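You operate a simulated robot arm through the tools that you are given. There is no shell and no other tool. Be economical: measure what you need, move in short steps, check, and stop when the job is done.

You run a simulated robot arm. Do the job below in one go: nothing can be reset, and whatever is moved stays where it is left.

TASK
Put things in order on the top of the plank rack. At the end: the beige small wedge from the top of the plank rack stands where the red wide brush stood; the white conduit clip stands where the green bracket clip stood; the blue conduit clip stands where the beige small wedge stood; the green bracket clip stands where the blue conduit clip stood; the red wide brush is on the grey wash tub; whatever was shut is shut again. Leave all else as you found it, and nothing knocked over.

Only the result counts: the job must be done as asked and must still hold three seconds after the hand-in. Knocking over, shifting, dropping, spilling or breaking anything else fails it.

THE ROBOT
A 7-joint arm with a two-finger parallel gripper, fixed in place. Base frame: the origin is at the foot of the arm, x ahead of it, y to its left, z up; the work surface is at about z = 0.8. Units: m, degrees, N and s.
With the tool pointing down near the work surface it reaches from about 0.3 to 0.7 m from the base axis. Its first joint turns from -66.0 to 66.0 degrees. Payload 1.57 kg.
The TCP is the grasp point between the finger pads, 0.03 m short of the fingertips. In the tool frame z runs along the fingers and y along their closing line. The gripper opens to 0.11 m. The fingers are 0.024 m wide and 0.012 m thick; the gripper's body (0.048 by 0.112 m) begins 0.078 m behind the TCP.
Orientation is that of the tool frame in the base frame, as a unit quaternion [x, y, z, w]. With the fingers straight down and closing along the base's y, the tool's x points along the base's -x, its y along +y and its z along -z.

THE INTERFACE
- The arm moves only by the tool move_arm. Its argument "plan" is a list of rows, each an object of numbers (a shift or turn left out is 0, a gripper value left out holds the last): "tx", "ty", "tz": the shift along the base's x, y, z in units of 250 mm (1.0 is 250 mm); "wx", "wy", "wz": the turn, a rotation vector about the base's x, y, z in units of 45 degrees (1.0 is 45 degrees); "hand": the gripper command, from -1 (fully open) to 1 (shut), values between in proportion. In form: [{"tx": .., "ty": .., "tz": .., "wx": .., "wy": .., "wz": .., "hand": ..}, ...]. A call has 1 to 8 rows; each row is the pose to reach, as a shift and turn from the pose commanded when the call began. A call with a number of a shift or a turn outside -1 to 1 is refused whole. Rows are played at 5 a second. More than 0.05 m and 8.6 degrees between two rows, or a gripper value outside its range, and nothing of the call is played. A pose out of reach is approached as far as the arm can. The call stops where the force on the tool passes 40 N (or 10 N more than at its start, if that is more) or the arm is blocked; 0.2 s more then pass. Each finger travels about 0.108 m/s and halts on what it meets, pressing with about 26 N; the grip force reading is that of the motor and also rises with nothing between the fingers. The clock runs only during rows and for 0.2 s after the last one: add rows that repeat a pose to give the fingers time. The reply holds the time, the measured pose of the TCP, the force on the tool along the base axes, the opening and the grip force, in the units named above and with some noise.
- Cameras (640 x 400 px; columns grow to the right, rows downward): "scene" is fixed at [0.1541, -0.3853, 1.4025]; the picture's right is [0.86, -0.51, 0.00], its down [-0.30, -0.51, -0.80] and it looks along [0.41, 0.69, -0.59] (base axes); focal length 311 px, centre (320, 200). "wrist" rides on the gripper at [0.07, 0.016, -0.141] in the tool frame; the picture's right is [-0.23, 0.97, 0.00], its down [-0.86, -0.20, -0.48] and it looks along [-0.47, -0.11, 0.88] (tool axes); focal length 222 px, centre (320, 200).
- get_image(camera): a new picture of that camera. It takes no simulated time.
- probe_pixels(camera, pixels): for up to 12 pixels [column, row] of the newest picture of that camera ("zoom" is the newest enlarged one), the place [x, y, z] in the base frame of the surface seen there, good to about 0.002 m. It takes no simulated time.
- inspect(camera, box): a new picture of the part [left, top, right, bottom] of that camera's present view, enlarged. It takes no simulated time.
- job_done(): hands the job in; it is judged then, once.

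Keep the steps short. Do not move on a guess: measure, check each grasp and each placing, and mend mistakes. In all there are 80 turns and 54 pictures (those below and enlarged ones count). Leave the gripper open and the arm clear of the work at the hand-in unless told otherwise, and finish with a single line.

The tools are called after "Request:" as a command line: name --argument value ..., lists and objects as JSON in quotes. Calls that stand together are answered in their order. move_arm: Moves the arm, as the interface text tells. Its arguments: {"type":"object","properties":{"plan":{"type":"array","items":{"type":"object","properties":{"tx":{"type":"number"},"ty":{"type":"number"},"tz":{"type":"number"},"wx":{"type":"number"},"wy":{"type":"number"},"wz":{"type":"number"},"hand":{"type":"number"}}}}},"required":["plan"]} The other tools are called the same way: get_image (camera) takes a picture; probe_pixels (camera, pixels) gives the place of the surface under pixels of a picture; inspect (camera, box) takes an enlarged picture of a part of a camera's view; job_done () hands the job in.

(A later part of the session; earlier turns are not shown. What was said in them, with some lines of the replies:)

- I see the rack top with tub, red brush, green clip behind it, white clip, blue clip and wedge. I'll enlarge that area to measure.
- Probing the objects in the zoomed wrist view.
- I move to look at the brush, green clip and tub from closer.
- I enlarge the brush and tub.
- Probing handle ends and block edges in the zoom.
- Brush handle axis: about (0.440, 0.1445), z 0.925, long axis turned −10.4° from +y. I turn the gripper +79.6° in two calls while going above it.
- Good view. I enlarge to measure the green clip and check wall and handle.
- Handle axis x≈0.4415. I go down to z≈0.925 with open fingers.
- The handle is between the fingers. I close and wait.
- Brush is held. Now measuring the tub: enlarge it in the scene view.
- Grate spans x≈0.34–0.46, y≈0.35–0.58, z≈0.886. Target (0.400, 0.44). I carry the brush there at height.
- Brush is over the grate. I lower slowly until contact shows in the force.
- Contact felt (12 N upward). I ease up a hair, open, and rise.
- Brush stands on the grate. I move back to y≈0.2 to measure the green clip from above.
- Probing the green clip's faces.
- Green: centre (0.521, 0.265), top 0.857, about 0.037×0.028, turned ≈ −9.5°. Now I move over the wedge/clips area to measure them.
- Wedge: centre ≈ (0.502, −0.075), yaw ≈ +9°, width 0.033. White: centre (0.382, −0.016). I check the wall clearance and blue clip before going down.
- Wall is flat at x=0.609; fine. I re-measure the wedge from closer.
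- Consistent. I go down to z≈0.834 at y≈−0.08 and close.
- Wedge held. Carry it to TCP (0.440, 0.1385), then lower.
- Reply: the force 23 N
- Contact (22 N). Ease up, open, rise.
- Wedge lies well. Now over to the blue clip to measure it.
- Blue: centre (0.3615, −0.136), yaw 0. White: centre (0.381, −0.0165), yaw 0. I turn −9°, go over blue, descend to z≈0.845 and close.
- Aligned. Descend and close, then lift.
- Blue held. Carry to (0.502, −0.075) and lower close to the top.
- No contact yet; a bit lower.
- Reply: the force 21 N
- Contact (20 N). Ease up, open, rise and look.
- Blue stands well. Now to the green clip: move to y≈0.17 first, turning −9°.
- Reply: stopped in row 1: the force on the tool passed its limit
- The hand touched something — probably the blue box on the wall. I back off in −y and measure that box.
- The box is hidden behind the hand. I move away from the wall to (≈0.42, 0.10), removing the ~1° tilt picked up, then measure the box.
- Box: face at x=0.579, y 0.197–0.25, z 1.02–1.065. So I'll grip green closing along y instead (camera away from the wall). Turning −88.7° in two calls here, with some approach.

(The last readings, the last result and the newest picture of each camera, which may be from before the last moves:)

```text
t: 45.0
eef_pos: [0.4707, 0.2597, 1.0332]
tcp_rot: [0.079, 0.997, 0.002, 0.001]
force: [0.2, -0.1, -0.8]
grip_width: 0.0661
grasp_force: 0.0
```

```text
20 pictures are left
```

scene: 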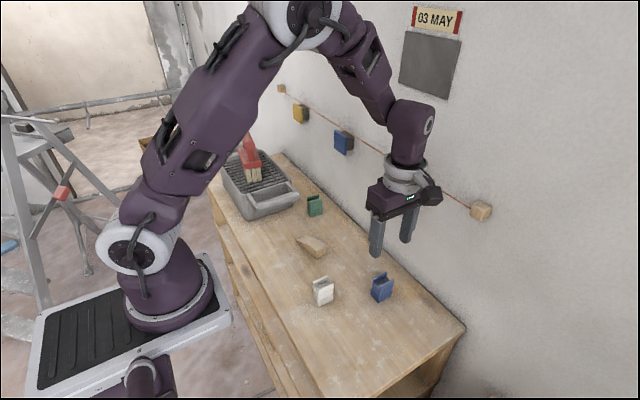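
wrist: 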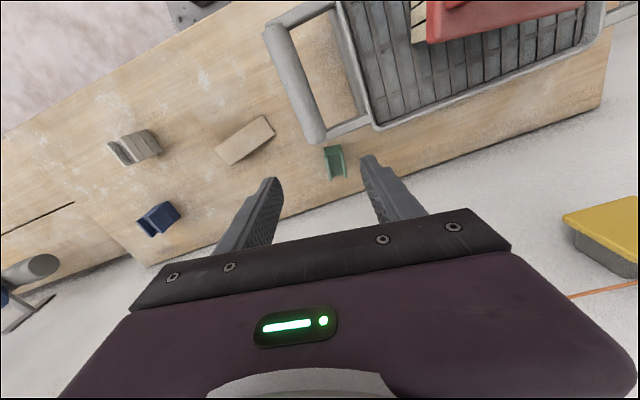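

I enlarge around the green clip and measure it and the tub handle.

Request:
inspect --camera "wrist" --box '[285, 100, 405, 200]'

Request:
probe_pixels --camera "wrist" --pixels '[[315, 142], [322, 137], [355, 128], [300, 100], [368, 120]]'

```text
4.00 times, centred on (345, 150) of wrist
```

zoom: 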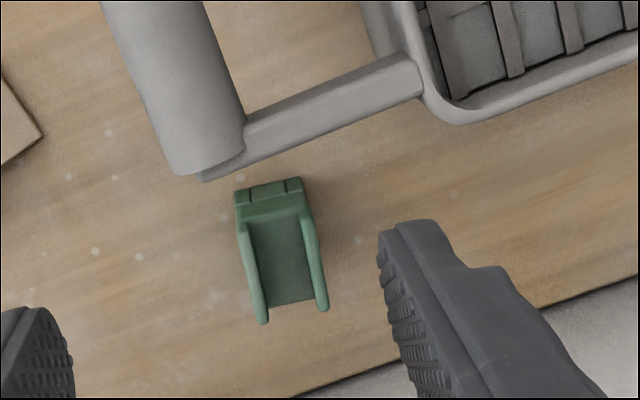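

```text
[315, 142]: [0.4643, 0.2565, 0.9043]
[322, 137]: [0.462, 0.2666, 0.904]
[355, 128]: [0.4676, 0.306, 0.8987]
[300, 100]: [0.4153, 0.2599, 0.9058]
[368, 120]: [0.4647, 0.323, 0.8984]
```

Request:
probe_pixels --camera "zoom" --pixels '[[240, 232], [265, 318], [303, 215], [325, 305], [270, 220], [237, 200], [300, 183], [250, 270], [315, 260], [285, 260], [295, 310], [205, 178]]'

```text
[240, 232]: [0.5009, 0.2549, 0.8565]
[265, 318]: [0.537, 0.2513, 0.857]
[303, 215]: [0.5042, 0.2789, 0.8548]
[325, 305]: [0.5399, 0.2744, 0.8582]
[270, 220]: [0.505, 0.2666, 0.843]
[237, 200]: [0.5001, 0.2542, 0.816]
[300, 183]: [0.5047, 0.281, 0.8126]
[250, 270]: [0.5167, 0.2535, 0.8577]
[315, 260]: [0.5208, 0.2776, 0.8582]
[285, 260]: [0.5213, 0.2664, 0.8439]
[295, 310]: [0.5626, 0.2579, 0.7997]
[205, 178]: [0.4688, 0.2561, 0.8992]
```

Green centre (0.5205, 0.265), yaw −7°. Fingers clear the tub handle (x≤0.47). Descend in stages.

Request:
move_arm --plan '[{"tx": 0.1, "ty": 0.021, "tz": -0.1, "wz": 0.045}, {"tx": 0.187, "ty": 0.021, "tz": -0.2, "wz": 0.045}, {"tx": 0.187, "ty": 0.021, "tz": -0.35, "wz": 0.045}, {"tx": 0.187, "ty": 0.021, "tz": -0.5, "wz": 0.045}, {"tx": 0.187, "ty": 0.021, "tz": -0.5, "wz": 0.045}]'

Request:
get_image --camera "wrist"

```text
t: 46.2
eef_pos: [0.5164, 0.2663, 0.9086]
tcp_rot: [0.061, 0.998, 0.001, 0.0]
force: [-0.5, -0.8, 0.0]
grip_width: 0.0658
grasp_force: 0.1
```

```text
18 pictures are left
```

wrist: 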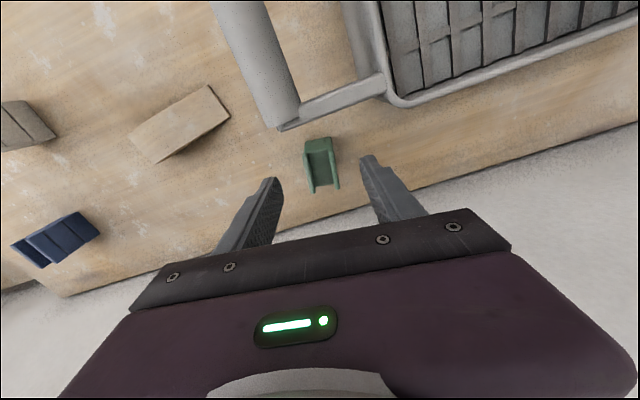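

Aligned. Descend to z≈0.845, close; then lift.

Request:
move_arm --plan '[{"tz": -0.12}, {"tz": -0.22}, {"tz": -0.252}, {"tz": -0.252}, {"tz": -0.252, "hand": 1}, {"tz": -0.252, "hand": 1}, {"tz": -0.252, "hand": 1}]'

Request:
move_arm --plan '[{"tz": 0.05}, {"tz": 0.15}, {"tz": 0.33}, {"tz": 0.5}, {"tz": 0.5}]'

Request:
get_image --camera "wrist"

```text
t: 47.8
eef_pos: [0.5164, 0.2655, 0.8447]
tcp_rot: [0.06, 0.998, 0.001, 0.0]
force: [-0.5, -0.3, 0.3]
grip_width: 0.0285
grasp_force: 26.4
```

```text
t: 49.0
eef_pos: [0.5167, 0.265, 0.9712]
tcp_rot: [0.061, 0.998, 0.001, 0.0]
force: [-0.7, -0.6, 0.6]
grip_width: 0.0285
grasp_force: 26.1
```

```text
17 pictures are left
```

wrist: 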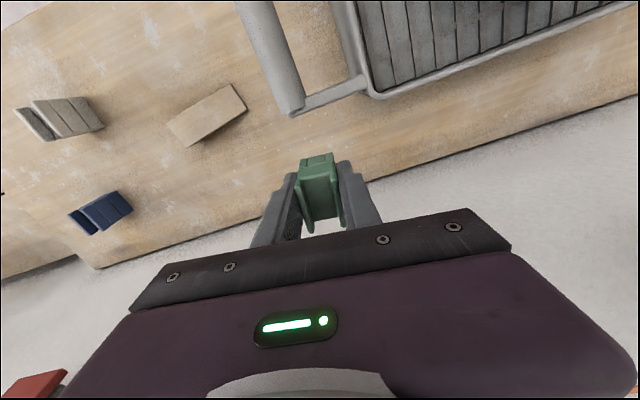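

Green held. Carry in two calls to TCP (0.3575, −0.1355), turning to yaw 0.

Request:
move_arm --plan '[{"tx": -0.08, "ty": -0.12}, {"tx": -0.16, "ty": -0.29}, {"tx": -0.23, "ty": -0.46}, {"tx": -0.29, "ty": -0.63}, {"tx": -0.32, "ty": -0.8}, {"tx": -0.32, "ty": -0.8}]'

Request:
move_arm --plan '[{"tx": -0.06, "ty": -0.16, "wz": 0.05}, {"tx": -0.12, "ty": -0.32, "wz": 0.1}, {"tx": -0.18, "ty": -0.48, "wz": 0.156}, {"tx": -0.25, "ty": -0.64, "wz": 0.156}, {"tx": -0.316, "ty": -0.8, "wz": 0.156}, {"tx": -0.316, "ty": -0.8, "wz": 0.156}]'

Request:
get_image --camera "wrist"

```text
t: 50.4
eef_pos: [0.4367, 0.0654, 0.9693]
tcp_rot: [0.061, 0.998, 0.002, 0.0]
force: [-0.5, 0.3, 0.3]
grip_width: 0.0286
grasp_force: 26.2
```

```text
t: 51.8
eef_pos: [0.3559, -0.1345, 0.969]
tcp_rot: [0.0, 1.0, 0.001, 0.0]
force: [0.0, 0.3, 0.0]
grip_width: 0.0285
grasp_force: 26.1
```

```text
16 pictures are left
```

wrist: 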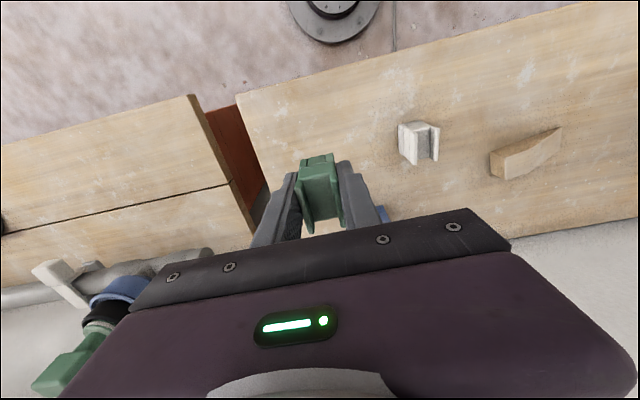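

Lower green to just above the top.

Request:
move_arm --plan '[{"tx": 0.005, "ty": -0.004, "tz": -0.18}, {"tx": 0.005, "ty": -0.004, "tz": -0.35}, {"tx": 0.005, "ty": -0.004, "tz": -0.46}, {"tx": 0.005, "ty": -0.004, "tz": -0.48}, {"tx": 0.005, "ty": -0.004, "tz": -0.49}, {"tx": 0.005, "ty": -0.004, "tz": -0.49}]'

Request:
move_arm --plan '[{"tz": -0.004}, {"tz": -0.007}, {"tz": -0.01}, {"tz": -0.01}]'

```text
t: 53.2
eef_pos: [0.3594, -0.1365, 0.8476]
tcp_rot: [0.0, 1.0, 0.001, 0.0]
force: [0.0, 0.0, -0.5]
grip_width: 0.0286
grasp_force: 26.2
```

```text
t: 54.2
eef_pos: [0.36, -0.1369, 0.8444]
tcp_rot: [0.0, 1.0, 0.001, 0.0]
force: [0.4, 0.2, -0.1]
grip_width: 0.0284
grasp_force: 25.7
```

Almost down; shift x −2 mm and lower in small steps.

Request:
move_arm --plan '[{"tx": -0.007}, {"tx": -0.007, "tz": -0.003}, {"tx": -0.007, "tz": -0.006}, {"tx": -0.007, "tz": -0.006}]'

```text
t: 55.2
eef_pos: [0.3584, -0.1368, 0.8437]
tcp_rot: [0.0, 1.0, 0.0, 0.0]
force: [-2.8, 0.3, 19.2]
grip_width: 0.0287
grasp_force: 25.5
```

Contact (19 N). Ease up, open and rise.

Request:
move_arm --plan '[{"tz": 0.004}, {"tz": 0.004, "hand": -0.2}, {"tz": 0.004, "hand": -0.2}, {"tz": 0.004, "hand": -0.2}, {"tz": 0.1}, {"tz": 0.28}, {"tz": 0.4}, {"tz": 0.4}]'

Request:
get_image --camera "wrist"

```text
t: 57.0
eef_pos: [0.3585, -0.1369, 0.9443]
tcp_rot: [-0.001, 1.0, 0.001, 0.0]
force: [1.0, 0.3, -0.1]
grip_width: 0.0661
grasp_force: 0.0
```

```text
15 pictures are left
```

wrist: 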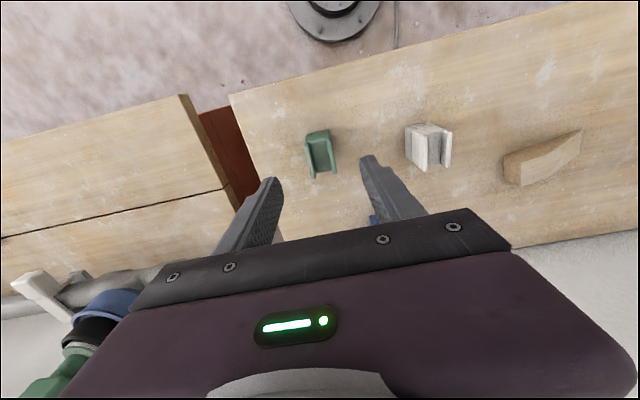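

Green stands. Now over the white clip (TCP 0.378, −0.0165).

Request:
move_arm --plan '[{"tx": 0.03, "ty": 0.17}, {"tx": 0.06, "ty": 0.34}, {"tx": 0.078, "ty": 0.482}, {"tx": 0.078, "ty": 0.482, "tz": -0.14}, {"tx": 0.078, "ty": 0.482, "tz": -0.14}]'

Request:
get_image --camera "wrist"

Request:
probe_pixels --camera "wrist" --pixels '[[308, 152], [316, 180], [332, 148], [342, 176], [320, 160]]'

```text
t: 58.2
eef_pos: [0.3764, -0.0148, 0.9095]
tcp_rot: [0.0, 1.0, 0.001, 0.001]
force: [0.4, -0.2, 0.7]
grip_width: 0.066
grasp_force: 0.1
```

```text
14 pictures are left
```

wrist: 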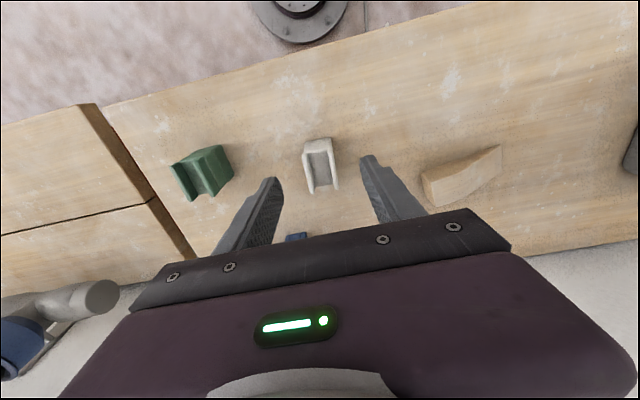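

```text
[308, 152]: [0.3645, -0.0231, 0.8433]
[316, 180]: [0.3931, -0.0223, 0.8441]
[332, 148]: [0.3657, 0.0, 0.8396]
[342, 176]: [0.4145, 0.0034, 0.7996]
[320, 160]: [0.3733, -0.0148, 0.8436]
```

Aligned. Descend, close, lift.

Request:
move_arm --plan '[{"tx": 0.006, "ty": -0.006, "tz": -0.13}, {"tx": 0.006, "ty": -0.006, "tz": -0.22}, {"tx": 0.006, "ty": -0.006, "tz": -0.256}, {"tx": 0.006, "ty": -0.006, "tz": -0.256}, {"tx": 0.006, "ty": -0.006, "tz": -0.256, "hand": 1}, {"tx": 0.006, "ty": -0.006, "tz": -0.256, "hand": 1}, {"tx": 0.006, "ty": -0.006, "tz": -0.256, "hand": 1}]'

Request:
move_arm --plan '[{"tz": 0.05}, {"tz": 0.15}, {"tz": 0.33}, {"tz": 0.5}, {"tz": 0.5}]'

Request:
get_image --camera "wrist"

```text
t: 59.8
eef_pos: [0.3781, -0.0157, 0.845]
tcp_rot: [-0.001, 1.0, 0.002, 0.0]
force: [0.1, 0.3, -0.2]
grip_width: 0.0284
grasp_force: 26.2
```

```text
t: 61.0
eef_pos: [0.3771, -0.0178, 0.9693]
tcp_rot: [-0.001, 1.0, 0.001, -0.001]
force: [0.5, 0.5, -0.3]
grip_width: 0.0282
grasp_force: 26.2
```

```text
13 pictures are left
```

wrist: 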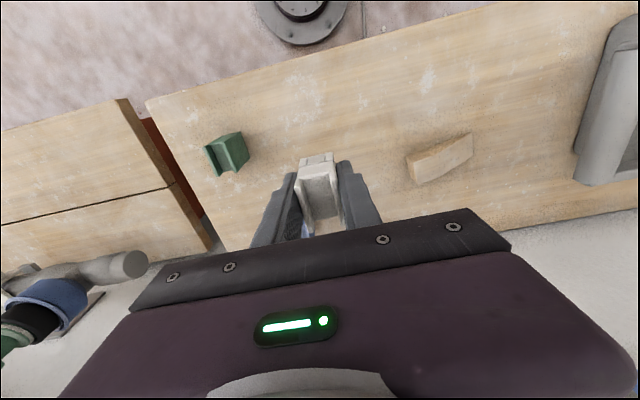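

White held. Carry in two calls to TCP (0.517, 0.2655), yaw −7°.

Request:
move_arm --plan '[{"tx": 0.06, "ty": 0.15}, {"tx": 0.12, "ty": 0.3}, {"tx": 0.18, "ty": 0.46, "wz": -0.08}, {"tx": 0.24, "ty": 0.62, "wz": -0.156}, {"tx": 0.28, "ty": 0.76, "wz": -0.156}, {"tx": 0.28, "ty": 0.76, "wz": -0.156}]'

Request:
move_arm --plan '[{"tx": 0.07, "ty": 0.1}, {"tx": 0.14, "ty": 0.2}, {"tx": 0.2, "ty": 0.3}, {"tx": 0.27, "ty": 0.37}, {"tx": 0.27, "ty": 0.37}]'

Request:
get_image --camera "wrist"

```text
t: 62.4
eef_pos: [0.4479, 0.1715, 0.9693]
tcp_rot: [0.061, 0.998, 0.001, 0.0]
force: [-0.7, 0.4, 0.4]
grip_width: 0.0285
grasp_force: 25.3
```

```text
t: 63.6
eef_pos: [0.5162, 0.2652, 0.9707]
tcp_rot: [0.062, 0.998, 0.0, 0.0]
force: [-0.3, -0.6, 0.3]
grip_width: 0.0283
grasp_force: 25.9
```

```text
12 pictures are left
```

wrist: 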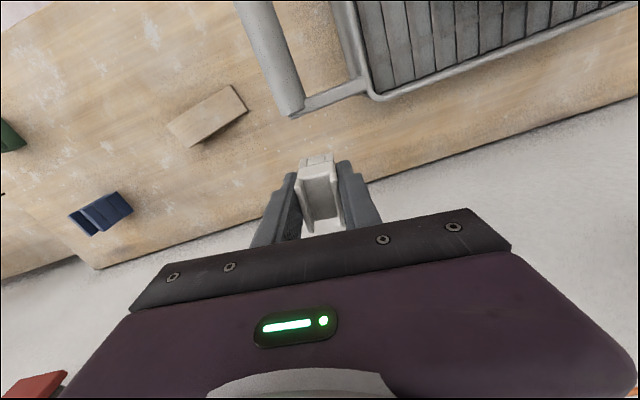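

Same view as when green was lifted. Lower to near contact, then in small steps.

Request:
move_arm --plan '[{"tx": 0.003, "tz": -0.18}, {"tx": 0.003, "tz": -0.35}, {"tx": 0.003, "tz": -0.46}, {"tx": 0.003, "tz": -0.48}, {"tx": 0.003, "tz": -0.49}, {"tx": 0.003, "tz": -0.49}]'

Request:
move_arm --plan '[{"tz": -0.004}, {"tz": -0.007}, {"tz": -0.011}, {"tz": -0.011}]'

```text
t: 65.0
eef_pos: [0.517, 0.2668, 0.8473]
tcp_rot: [0.061, 0.998, 0.001, 0.0]
force: [0.1, -0.4, -0.8]
grip_width: 0.0286
grasp_force: 26.0
```

```text
t: 66.0
eef_pos: [0.5167, 0.2655, 0.845]
tcp_rot: [0.061, 0.998, 0.002, 0.0]
force: [-1.7, -0.3, 6.0]
grip_width: 0.0286
grasp_force: 26.1
```

Light contact (6 N). Open and rise straight up.

Request:
move_arm --plan '[{"tz": 0.0}, {"hand": -0.2}, {"hand": -0.2}, {"hand": -0.2}, {"tz": 0.1}, {"tz": 0.28}, {"tz": 0.46}, {"tz": 0.5}]'

Request:
move_arm --plan '[{"tx": -0.15, "ty": -0.1}, {"tx": -0.3, "ty": -0.2}, {"tx": -0.45, "ty": -0.3, "tz": 0.1}, {"tx": -0.55, "ty": -0.4, "tz": 0.25}, {"tx": -0.6, "ty": -0.5, "tz": 0.4}, {"tx": -0.6, "ty": -0.5, "tz": 0.55, "hand": -1}, {"tx": -0.6, "ty": -0.5, "tz": 0.7, "hand": -1}, {"tx": -0.6, "ty": -0.5, "tz": 0.7, "hand": -1}]'

Request:
get_image --camera "scene"

Request:
inspect --camera "scene" --box '[200, 140, 480, 370]'

Request:
get_image --camera "wrist"

```text
t: 67.8
eef_pos: [0.5169, 0.2655, 0.9701]
tcp_rot: [0.06, 0.998, 0.001, 0.0]
force: [0.8, 1.4, 0.8]
grip_width: 0.066
grasp_force: 0.0
```

```text
refused: row 3 steps farther than a row can; nothing moved
```

```text
11 pictures are left
```

scene: 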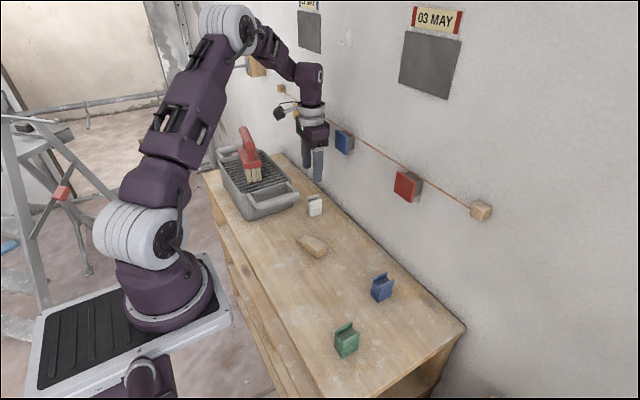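

```text
1.74 times, centred on (340, 255) of scene
```

zoom: 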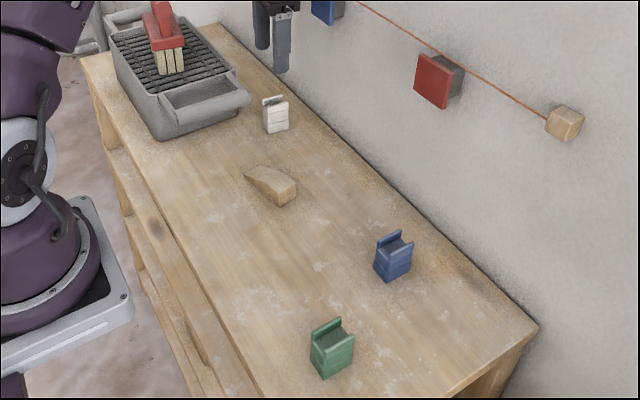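

```text
9 pictures are left
```

wrist: 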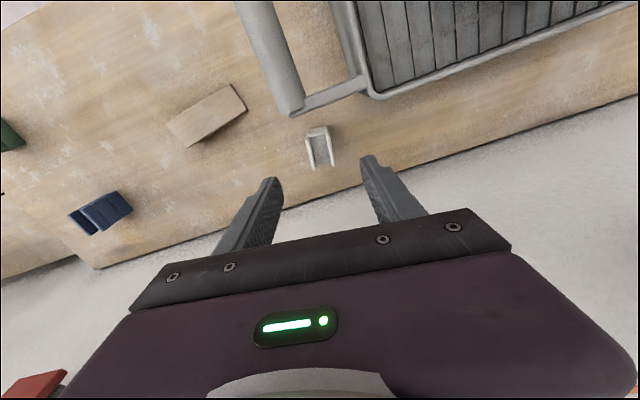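

All pieces stand in place. The retreat was refused for a too-long step; I retry with smaller steps.

Request:
move_arm --plan '[{"tx": -0.12, "ty": -0.06}, {"tx": -0.24, "ty": -0.12}, {"tx": -0.36, "ty": -0.18, "tz": 0.1}, {"tx": -0.4, "ty": -0.24, "tz": 0.25}, {"tx": -0.4, "ty": -0.3, "tz": 0.4}, {"tx": -0.4, "ty": -0.3, "tz": 0.55, "hand": -1}, {"tx": -0.4, "ty": -0.3, "tz": 0.7, "hand": -1}, {"tx": -0.4, "ty": -0.3, "tz": 0.7, "hand": -1}]'

Request:
get_image --camera "scene"

Request:
probe_pixels --camera "scene" --pixels '[[343, 141], [338, 150], [349, 135], [404, 184], [400, 176], [317, 243], [250, 140]]'

```text
t: 69.6
eef_pos: [0.4167, 0.1894, 1.146]
tcp_rot: [0.061, 0.998, 0.001, 0.0]
force: [0.1, 0.8, -0.1]
grip_width: 0.1101
grasp_force: 0.0
```

```text
8 pictures are left
```

scene: 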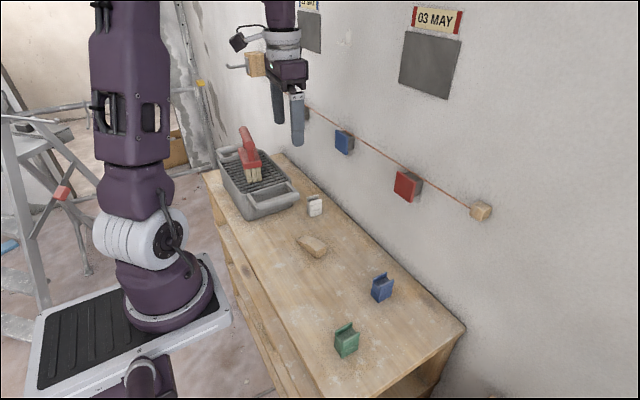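

```text
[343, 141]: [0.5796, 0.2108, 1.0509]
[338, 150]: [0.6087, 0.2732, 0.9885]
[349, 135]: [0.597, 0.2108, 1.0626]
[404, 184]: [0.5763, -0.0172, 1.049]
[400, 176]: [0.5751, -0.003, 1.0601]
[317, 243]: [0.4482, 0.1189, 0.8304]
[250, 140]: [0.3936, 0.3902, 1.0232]
```

I check that the bumped wall box has not moved, using the same enlargement as before the bump.

Request:
inspect --camera "scene" --box '[190, 80, 350, 230]'

```text
2.67 times, centred on (270, 155) of scene
```

zoom: 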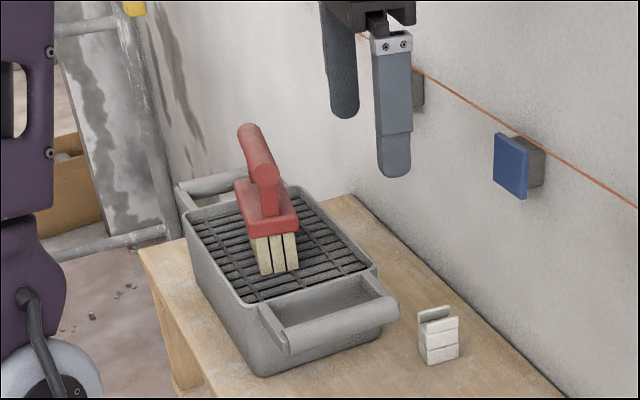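

The blue plate may sit ~1 px differently. I enlarge blue and red wall boxes to compare their faces.

Request:
inspect --camera "scene" --box '[320, 120, 368, 162]'

Request:
probe_pixels --camera "zoom" --pixels '[[220, 150], [340, 190], [220, 290], [340, 340], [280, 240], [420, 180], [420, 280], [370, 260], [390, 140]]'

Request:
inspect --camera "scene" --box '[384, 162, 432, 204]'

Request:
probe_pixels --camera "zoom" --pixels '[[220, 150], [300, 190], [220, 250], [300, 300], [260, 220], [420, 180], [420, 250], [330, 330], [400, 150]]'

```text
9.52 times, centred on (344, 141) of scene
```

zoom: 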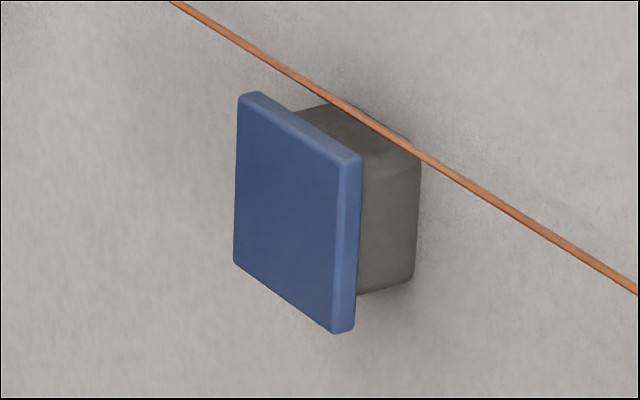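

```text
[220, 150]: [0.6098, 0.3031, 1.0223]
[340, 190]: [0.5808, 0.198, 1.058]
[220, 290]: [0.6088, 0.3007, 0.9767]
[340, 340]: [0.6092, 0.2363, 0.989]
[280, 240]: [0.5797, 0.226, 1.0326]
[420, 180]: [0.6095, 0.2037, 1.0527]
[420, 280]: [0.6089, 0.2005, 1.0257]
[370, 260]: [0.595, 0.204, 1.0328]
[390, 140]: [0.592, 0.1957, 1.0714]
```

```text
9.52 times, centred on (408, 183) of scene
```

zoom: 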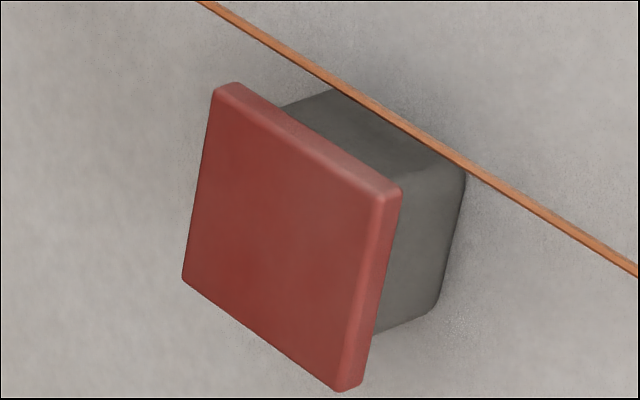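

```text
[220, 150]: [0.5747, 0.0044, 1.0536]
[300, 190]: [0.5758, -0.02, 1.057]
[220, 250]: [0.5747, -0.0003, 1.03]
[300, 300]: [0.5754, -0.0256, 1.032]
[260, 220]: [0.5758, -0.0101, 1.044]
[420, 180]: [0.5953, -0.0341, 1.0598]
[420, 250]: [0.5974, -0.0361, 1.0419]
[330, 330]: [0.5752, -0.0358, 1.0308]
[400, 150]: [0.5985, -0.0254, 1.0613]
```

Blue face reads x=0.580, red 0.5755 — the blue plate may have been pushed ~4 mm. I move the arm aside to compare with the yellow one.

Request:
move_arm --plan '[{"tx": -0.1, "ty": -0.15}, {"tx": -0.2, "ty": -0.3}, {"tx": -0.28, "ty": -0.45}, {"tx": -0.32, "ty": -0.6}, {"tx": -0.36, "ty": -0.75}, {"tx": -0.36, "ty": -0.75}]'

Request:
inspect --camera "scene" --box '[270, 90, 370, 160]'

```text
t: 71.0
eef_pos: [0.3264, 0.0009, 1.1451]
tcp_rot: [0.061, 0.998, 0.001, 0.0]
force: [-0.1, 0.5, 0.3]
grip_width: 0.1102
grasp_force: 0.0
```

```text
5.71 times, centred on (320, 125) of scene
```

zoom: 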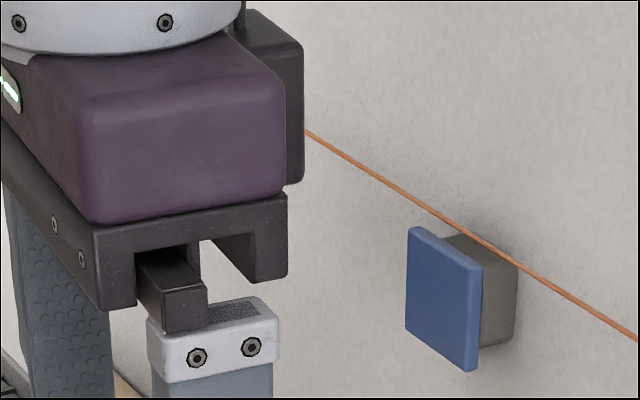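

Yellow is still hidden; I move back in +y at this smaller x.

Request:
move_arm --plan '[{"ty": 0.16}, {"ty": 0.32}, {"ty": 0.48}, {"ty": 0.64}, {"ty": 0.8}, {"ty": 0.8, "tz": 0.1}, {"ty": 0.8, "tz": 0.2}, {"ty": 0.8, "tz": 0.2}]'

Request:
inspect --camera "scene" --box '[270, 80, 370, 160]'

```text
t: 72.8
eef_pos: [0.3273, 0.204, 1.196]
tcp_rot: [0.061, 0.998, 0.002, 0.0]
force: [0.3, -0.2, -0.3]
grip_width: 0.1101
grasp_force: 0.0
```

```text
5.00 times, centred on (320, 120) of scene
```

zoom: 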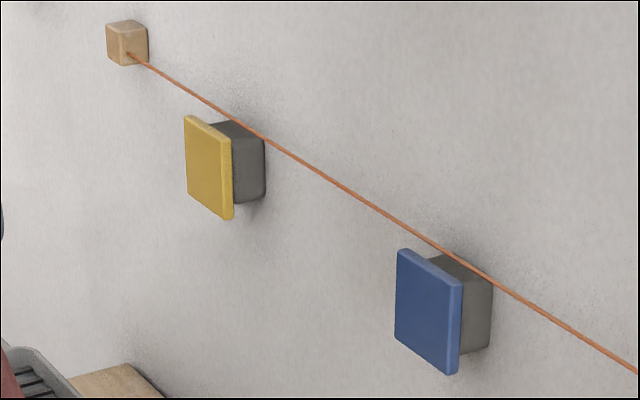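

Request:
probe_pixels --camera "zoom" --pixels '[[200, 140], [215, 180], [200, 180], [220, 155], [420, 280], [440, 320], [415, 320], [440, 300], [400, 258], [456, 365], [188, 122], [225, 212]]'

```text
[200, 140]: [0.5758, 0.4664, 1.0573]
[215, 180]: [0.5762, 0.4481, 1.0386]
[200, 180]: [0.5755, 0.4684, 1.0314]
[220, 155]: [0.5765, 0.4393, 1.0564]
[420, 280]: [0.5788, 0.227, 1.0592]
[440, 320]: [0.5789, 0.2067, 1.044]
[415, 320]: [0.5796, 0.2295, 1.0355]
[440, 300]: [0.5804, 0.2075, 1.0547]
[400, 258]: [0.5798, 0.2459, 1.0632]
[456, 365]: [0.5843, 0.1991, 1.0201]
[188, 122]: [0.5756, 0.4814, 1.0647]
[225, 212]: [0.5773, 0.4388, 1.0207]
```

Yellow and red both read 0.576, blue 0.5795: my bump pushed the blue plate in ~3.5–4 mm and it stays. I will pull it back gently by its side edges. First straighten yaw and go to (0.40, 0.223), then tilt the tool 45° toward the wall.

Request:
move_arm --plan '[{"tx": 0.1, "ty": 0.03, "wz": 0.08}, {"tx": 0.2, "ty": 0.06, "wz": 0.156}, {"tx": 0.29, "ty": 0.076, "wz": 0.156}, {"tx": 0.29, "ty": 0.076, "wz": 0.156}]'

Request:
move_arm --plan '[{"wy": -0.167}, {"wy": -0.333}, {"wy": -0.5}, {"wy": -0.667, "tz": -0.1}, {"wy": -0.833, "tz": -0.25}, {"wy": -1.0, "tz": -0.4}, {"wy": -1.0, "tz": -0.4}]'

```text
t: 73.8
eef_pos: [0.3992, 0.2227, 1.1953]
tcp_rot: [0.001, 1.0, 0.001, 0.0]
force: [-0.4, 1.1, 0.0]
grip_width: 0.1098
grasp_force: 0.1
```

```text
t: 75.4
eef_pos: [0.4002, 0.2228, 1.094]
tcp_rot: [-0.001, 0.924, 0.001, 0.383]
force: [-0.4, 0.2, 0.7]
grip_width: 0.1097
grasp_force: 0.0
```

Tilt is right. Advance to x≈0.53 at z≈1.042, then one wrist look.

Request:
move_arm --plan '[{"tx": 0.13, "tz": -0.08}, {"tx": 0.26, "tz": -0.16}, {"tx": 0.39, "tz": -0.208}, {"tx": 0.52, "tz": -0.208}, {"tx": 0.52, "tz": -0.208}]'

Request:
get_image --camera "wrist"

Request:
probe_pixels --camera "wrist" --pixels '[[320, 150], [300, 150], [345, 150], [320, 125], [320, 170]]'

```text
t: 76.6
eef_pos: [0.5291, 0.223, 1.0427]
tcp_rot: [0.0, 0.924, 0.001, 0.382]
force: [0.1, 0.1, -0.1]
grip_width: 0.1098
grasp_force: 0.0
```

```text
2 pictures are left
```

wrist: 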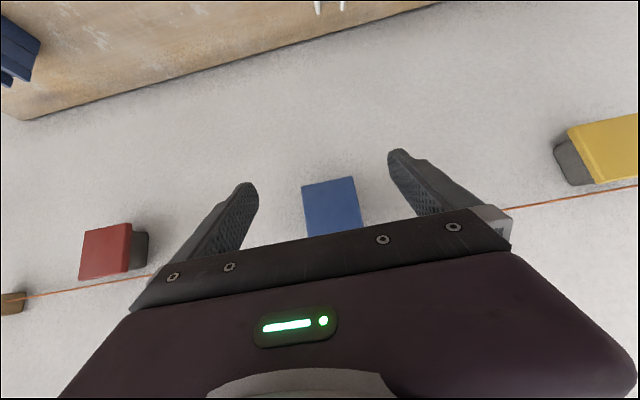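

```text
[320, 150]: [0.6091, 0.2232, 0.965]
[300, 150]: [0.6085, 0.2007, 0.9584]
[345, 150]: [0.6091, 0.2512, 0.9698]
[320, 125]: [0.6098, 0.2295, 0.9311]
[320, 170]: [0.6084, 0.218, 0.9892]
```

The plate is centred between the fingers. Probe its edges.

Request:
probe_pixels --camera "wrist" --pixels '[[306, 200], [310, 225], [356, 190], [360, 215], [330, 205], [304, 190], [352, 181], [345, 205]]'

```text
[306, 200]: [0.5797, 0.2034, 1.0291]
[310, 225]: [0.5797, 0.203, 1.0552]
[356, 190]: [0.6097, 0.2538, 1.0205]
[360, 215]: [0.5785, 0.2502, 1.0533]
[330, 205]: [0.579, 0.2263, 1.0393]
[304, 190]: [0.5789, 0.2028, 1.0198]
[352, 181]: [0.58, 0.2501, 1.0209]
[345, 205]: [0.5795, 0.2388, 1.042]
```

Plate spans y 0.200–0.252. Advance to x≈0.566, y 0.226, z 1.05 and close gently on its sides.

Request:
move_arm --plan '[{"tx": 0.06, "ty": 0.012, "tz": 0.03}, {"tx": 0.11, "ty": 0.012, "tz": 0.03}, {"tx": 0.148, "ty": 0.012, "tz": 0.03}, {"tx": 0.148, "ty": 0.012, "tz": 0.03}]'

Request:
move_arm --plan '[{"hand": -0.3}, {"hand": 0.0}, {"hand": 0.15}, {"hand": 0.15}]'

```text
t: 77.6
eef_pos: [0.5672, 0.2257, 1.0499]
tcp_rot: [0.0, 0.924, 0.001, 0.382]
force: [-0.5, 0.5, 0.4]
grip_width: 0.11
grasp_force: 0.0
```

```text
t: 78.6
eef_pos: [0.5653, 0.2253, 1.0509]
tcp_rot: [-0.001, 0.924, 0.001, 0.383]
force: [1.6, 2.8, -0.2]
grip_width: 0.0515
grasp_force: 45.1
```

Gripped (width 0.0515). Pull −x 4 mm in small steps.

Request:
move_arm --plan '[{"tx": -0.004}, {"tx": -0.008}, {"tx": -0.012}, {"tx": -0.016}, {"tx": -0.016}]'

Request:
probe_pixels --camera "wrist" --pixels '[[330, 205]]'

```text
t: 79.8
eef_pos: [0.5625, 0.2247, 1.0499]
tcp_rot: [0.0, 0.924, 0.001, 0.383]
force: [4.7, 4.1, -2.3]
grip_width: 0.0519
grasp_force: 45.1
```

```text
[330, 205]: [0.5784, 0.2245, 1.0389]
```

Small pull force. Open, back off and measure.

Request:
move_arm --plan '[{"hand": -0.5}, {"hand": -1}, {"hand": -1}, {"hand": -1}, {"tx": -0.07}, {"tx": -0.14}, {"tx": -0.14}]'

Request:
get_image --camera "wrist"

Request:
probe_pixels --camera "wrist" --pixels '[[306, 200], [330, 205], [345, 205], [330, 195], [315, 210], [320, 200], [340, 215], [600, 150], [620, 140], [610, 160], [105, 250], [95, 260]]'

```text
t: 81.4
eef_pos: [0.5273, 0.2251, 1.0495]
tcp_rot: [0.0, 0.924, 0.001, 0.382]
force: [-0.1, 0.4, 0.0]
grip_width: 0.1103
grasp_force: 0.0
```

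```text
1 pictures are left
```

wrist: 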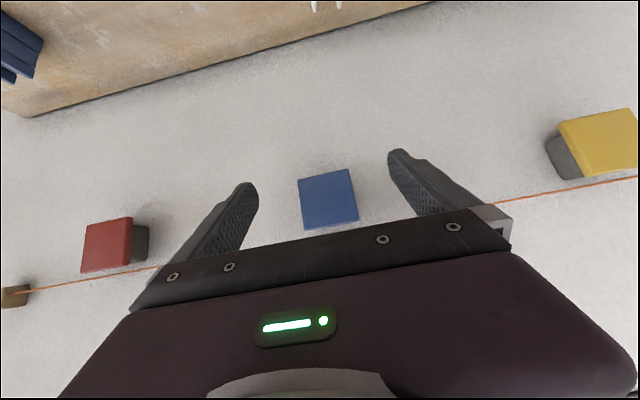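

```text
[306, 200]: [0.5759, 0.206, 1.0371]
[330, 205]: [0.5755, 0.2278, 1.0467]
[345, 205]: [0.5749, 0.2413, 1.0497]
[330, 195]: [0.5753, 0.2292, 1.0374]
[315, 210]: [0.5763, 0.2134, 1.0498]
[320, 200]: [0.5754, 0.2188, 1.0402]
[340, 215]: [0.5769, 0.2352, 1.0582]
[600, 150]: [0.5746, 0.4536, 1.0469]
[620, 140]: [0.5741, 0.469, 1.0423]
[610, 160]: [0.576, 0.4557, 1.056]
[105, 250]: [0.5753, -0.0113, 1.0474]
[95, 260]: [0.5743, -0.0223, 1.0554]
```

The blue plate is back at x≈0.5757, matching its neighbours. I retreat away from the wall and up, then take a final look.

Request:
move_arm --plan '[{"tx": -0.15}, {"tx": -0.3}, {"tx": -0.42, "tz": 0.1}, {"tx": -0.46, "tz": 0.25}, {"tx": -0.46, "tz": 0.42}, {"tx": -0.46, "tz": 0.55}, {"tx": -0.46, "tz": 0.55}]'

Request:
get_image --camera "scene"

```text
t: 83.0
eef_pos: [0.4103, 0.2246, 1.1892]
tcp_rot: [0.0, 0.924, 0.0, 0.383]
force: [-0.3, -0.3, 0.0]
grip_width: 0.11
grasp_force: 0.1
```

```text
0 pictures are left
```

scene: 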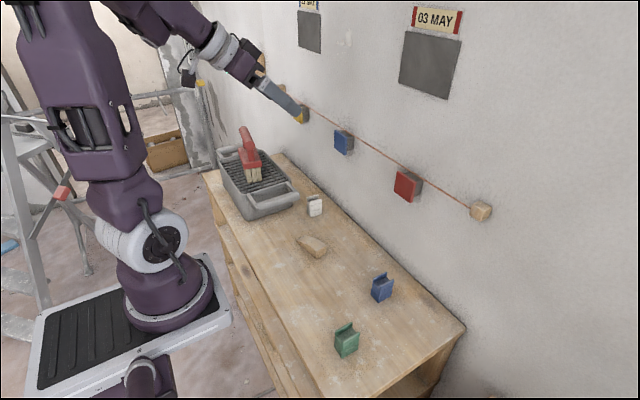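

Everything stands in its place, the gripper is open and the arm is clear. I hand in.

Request:
job_done

```text
The job is handed in.
```

The job is handed in with all five pieces where you asked; on the way I bumped the blue wall plate about 4 mm inward, and I pulled it back level with the red and yellow ones.
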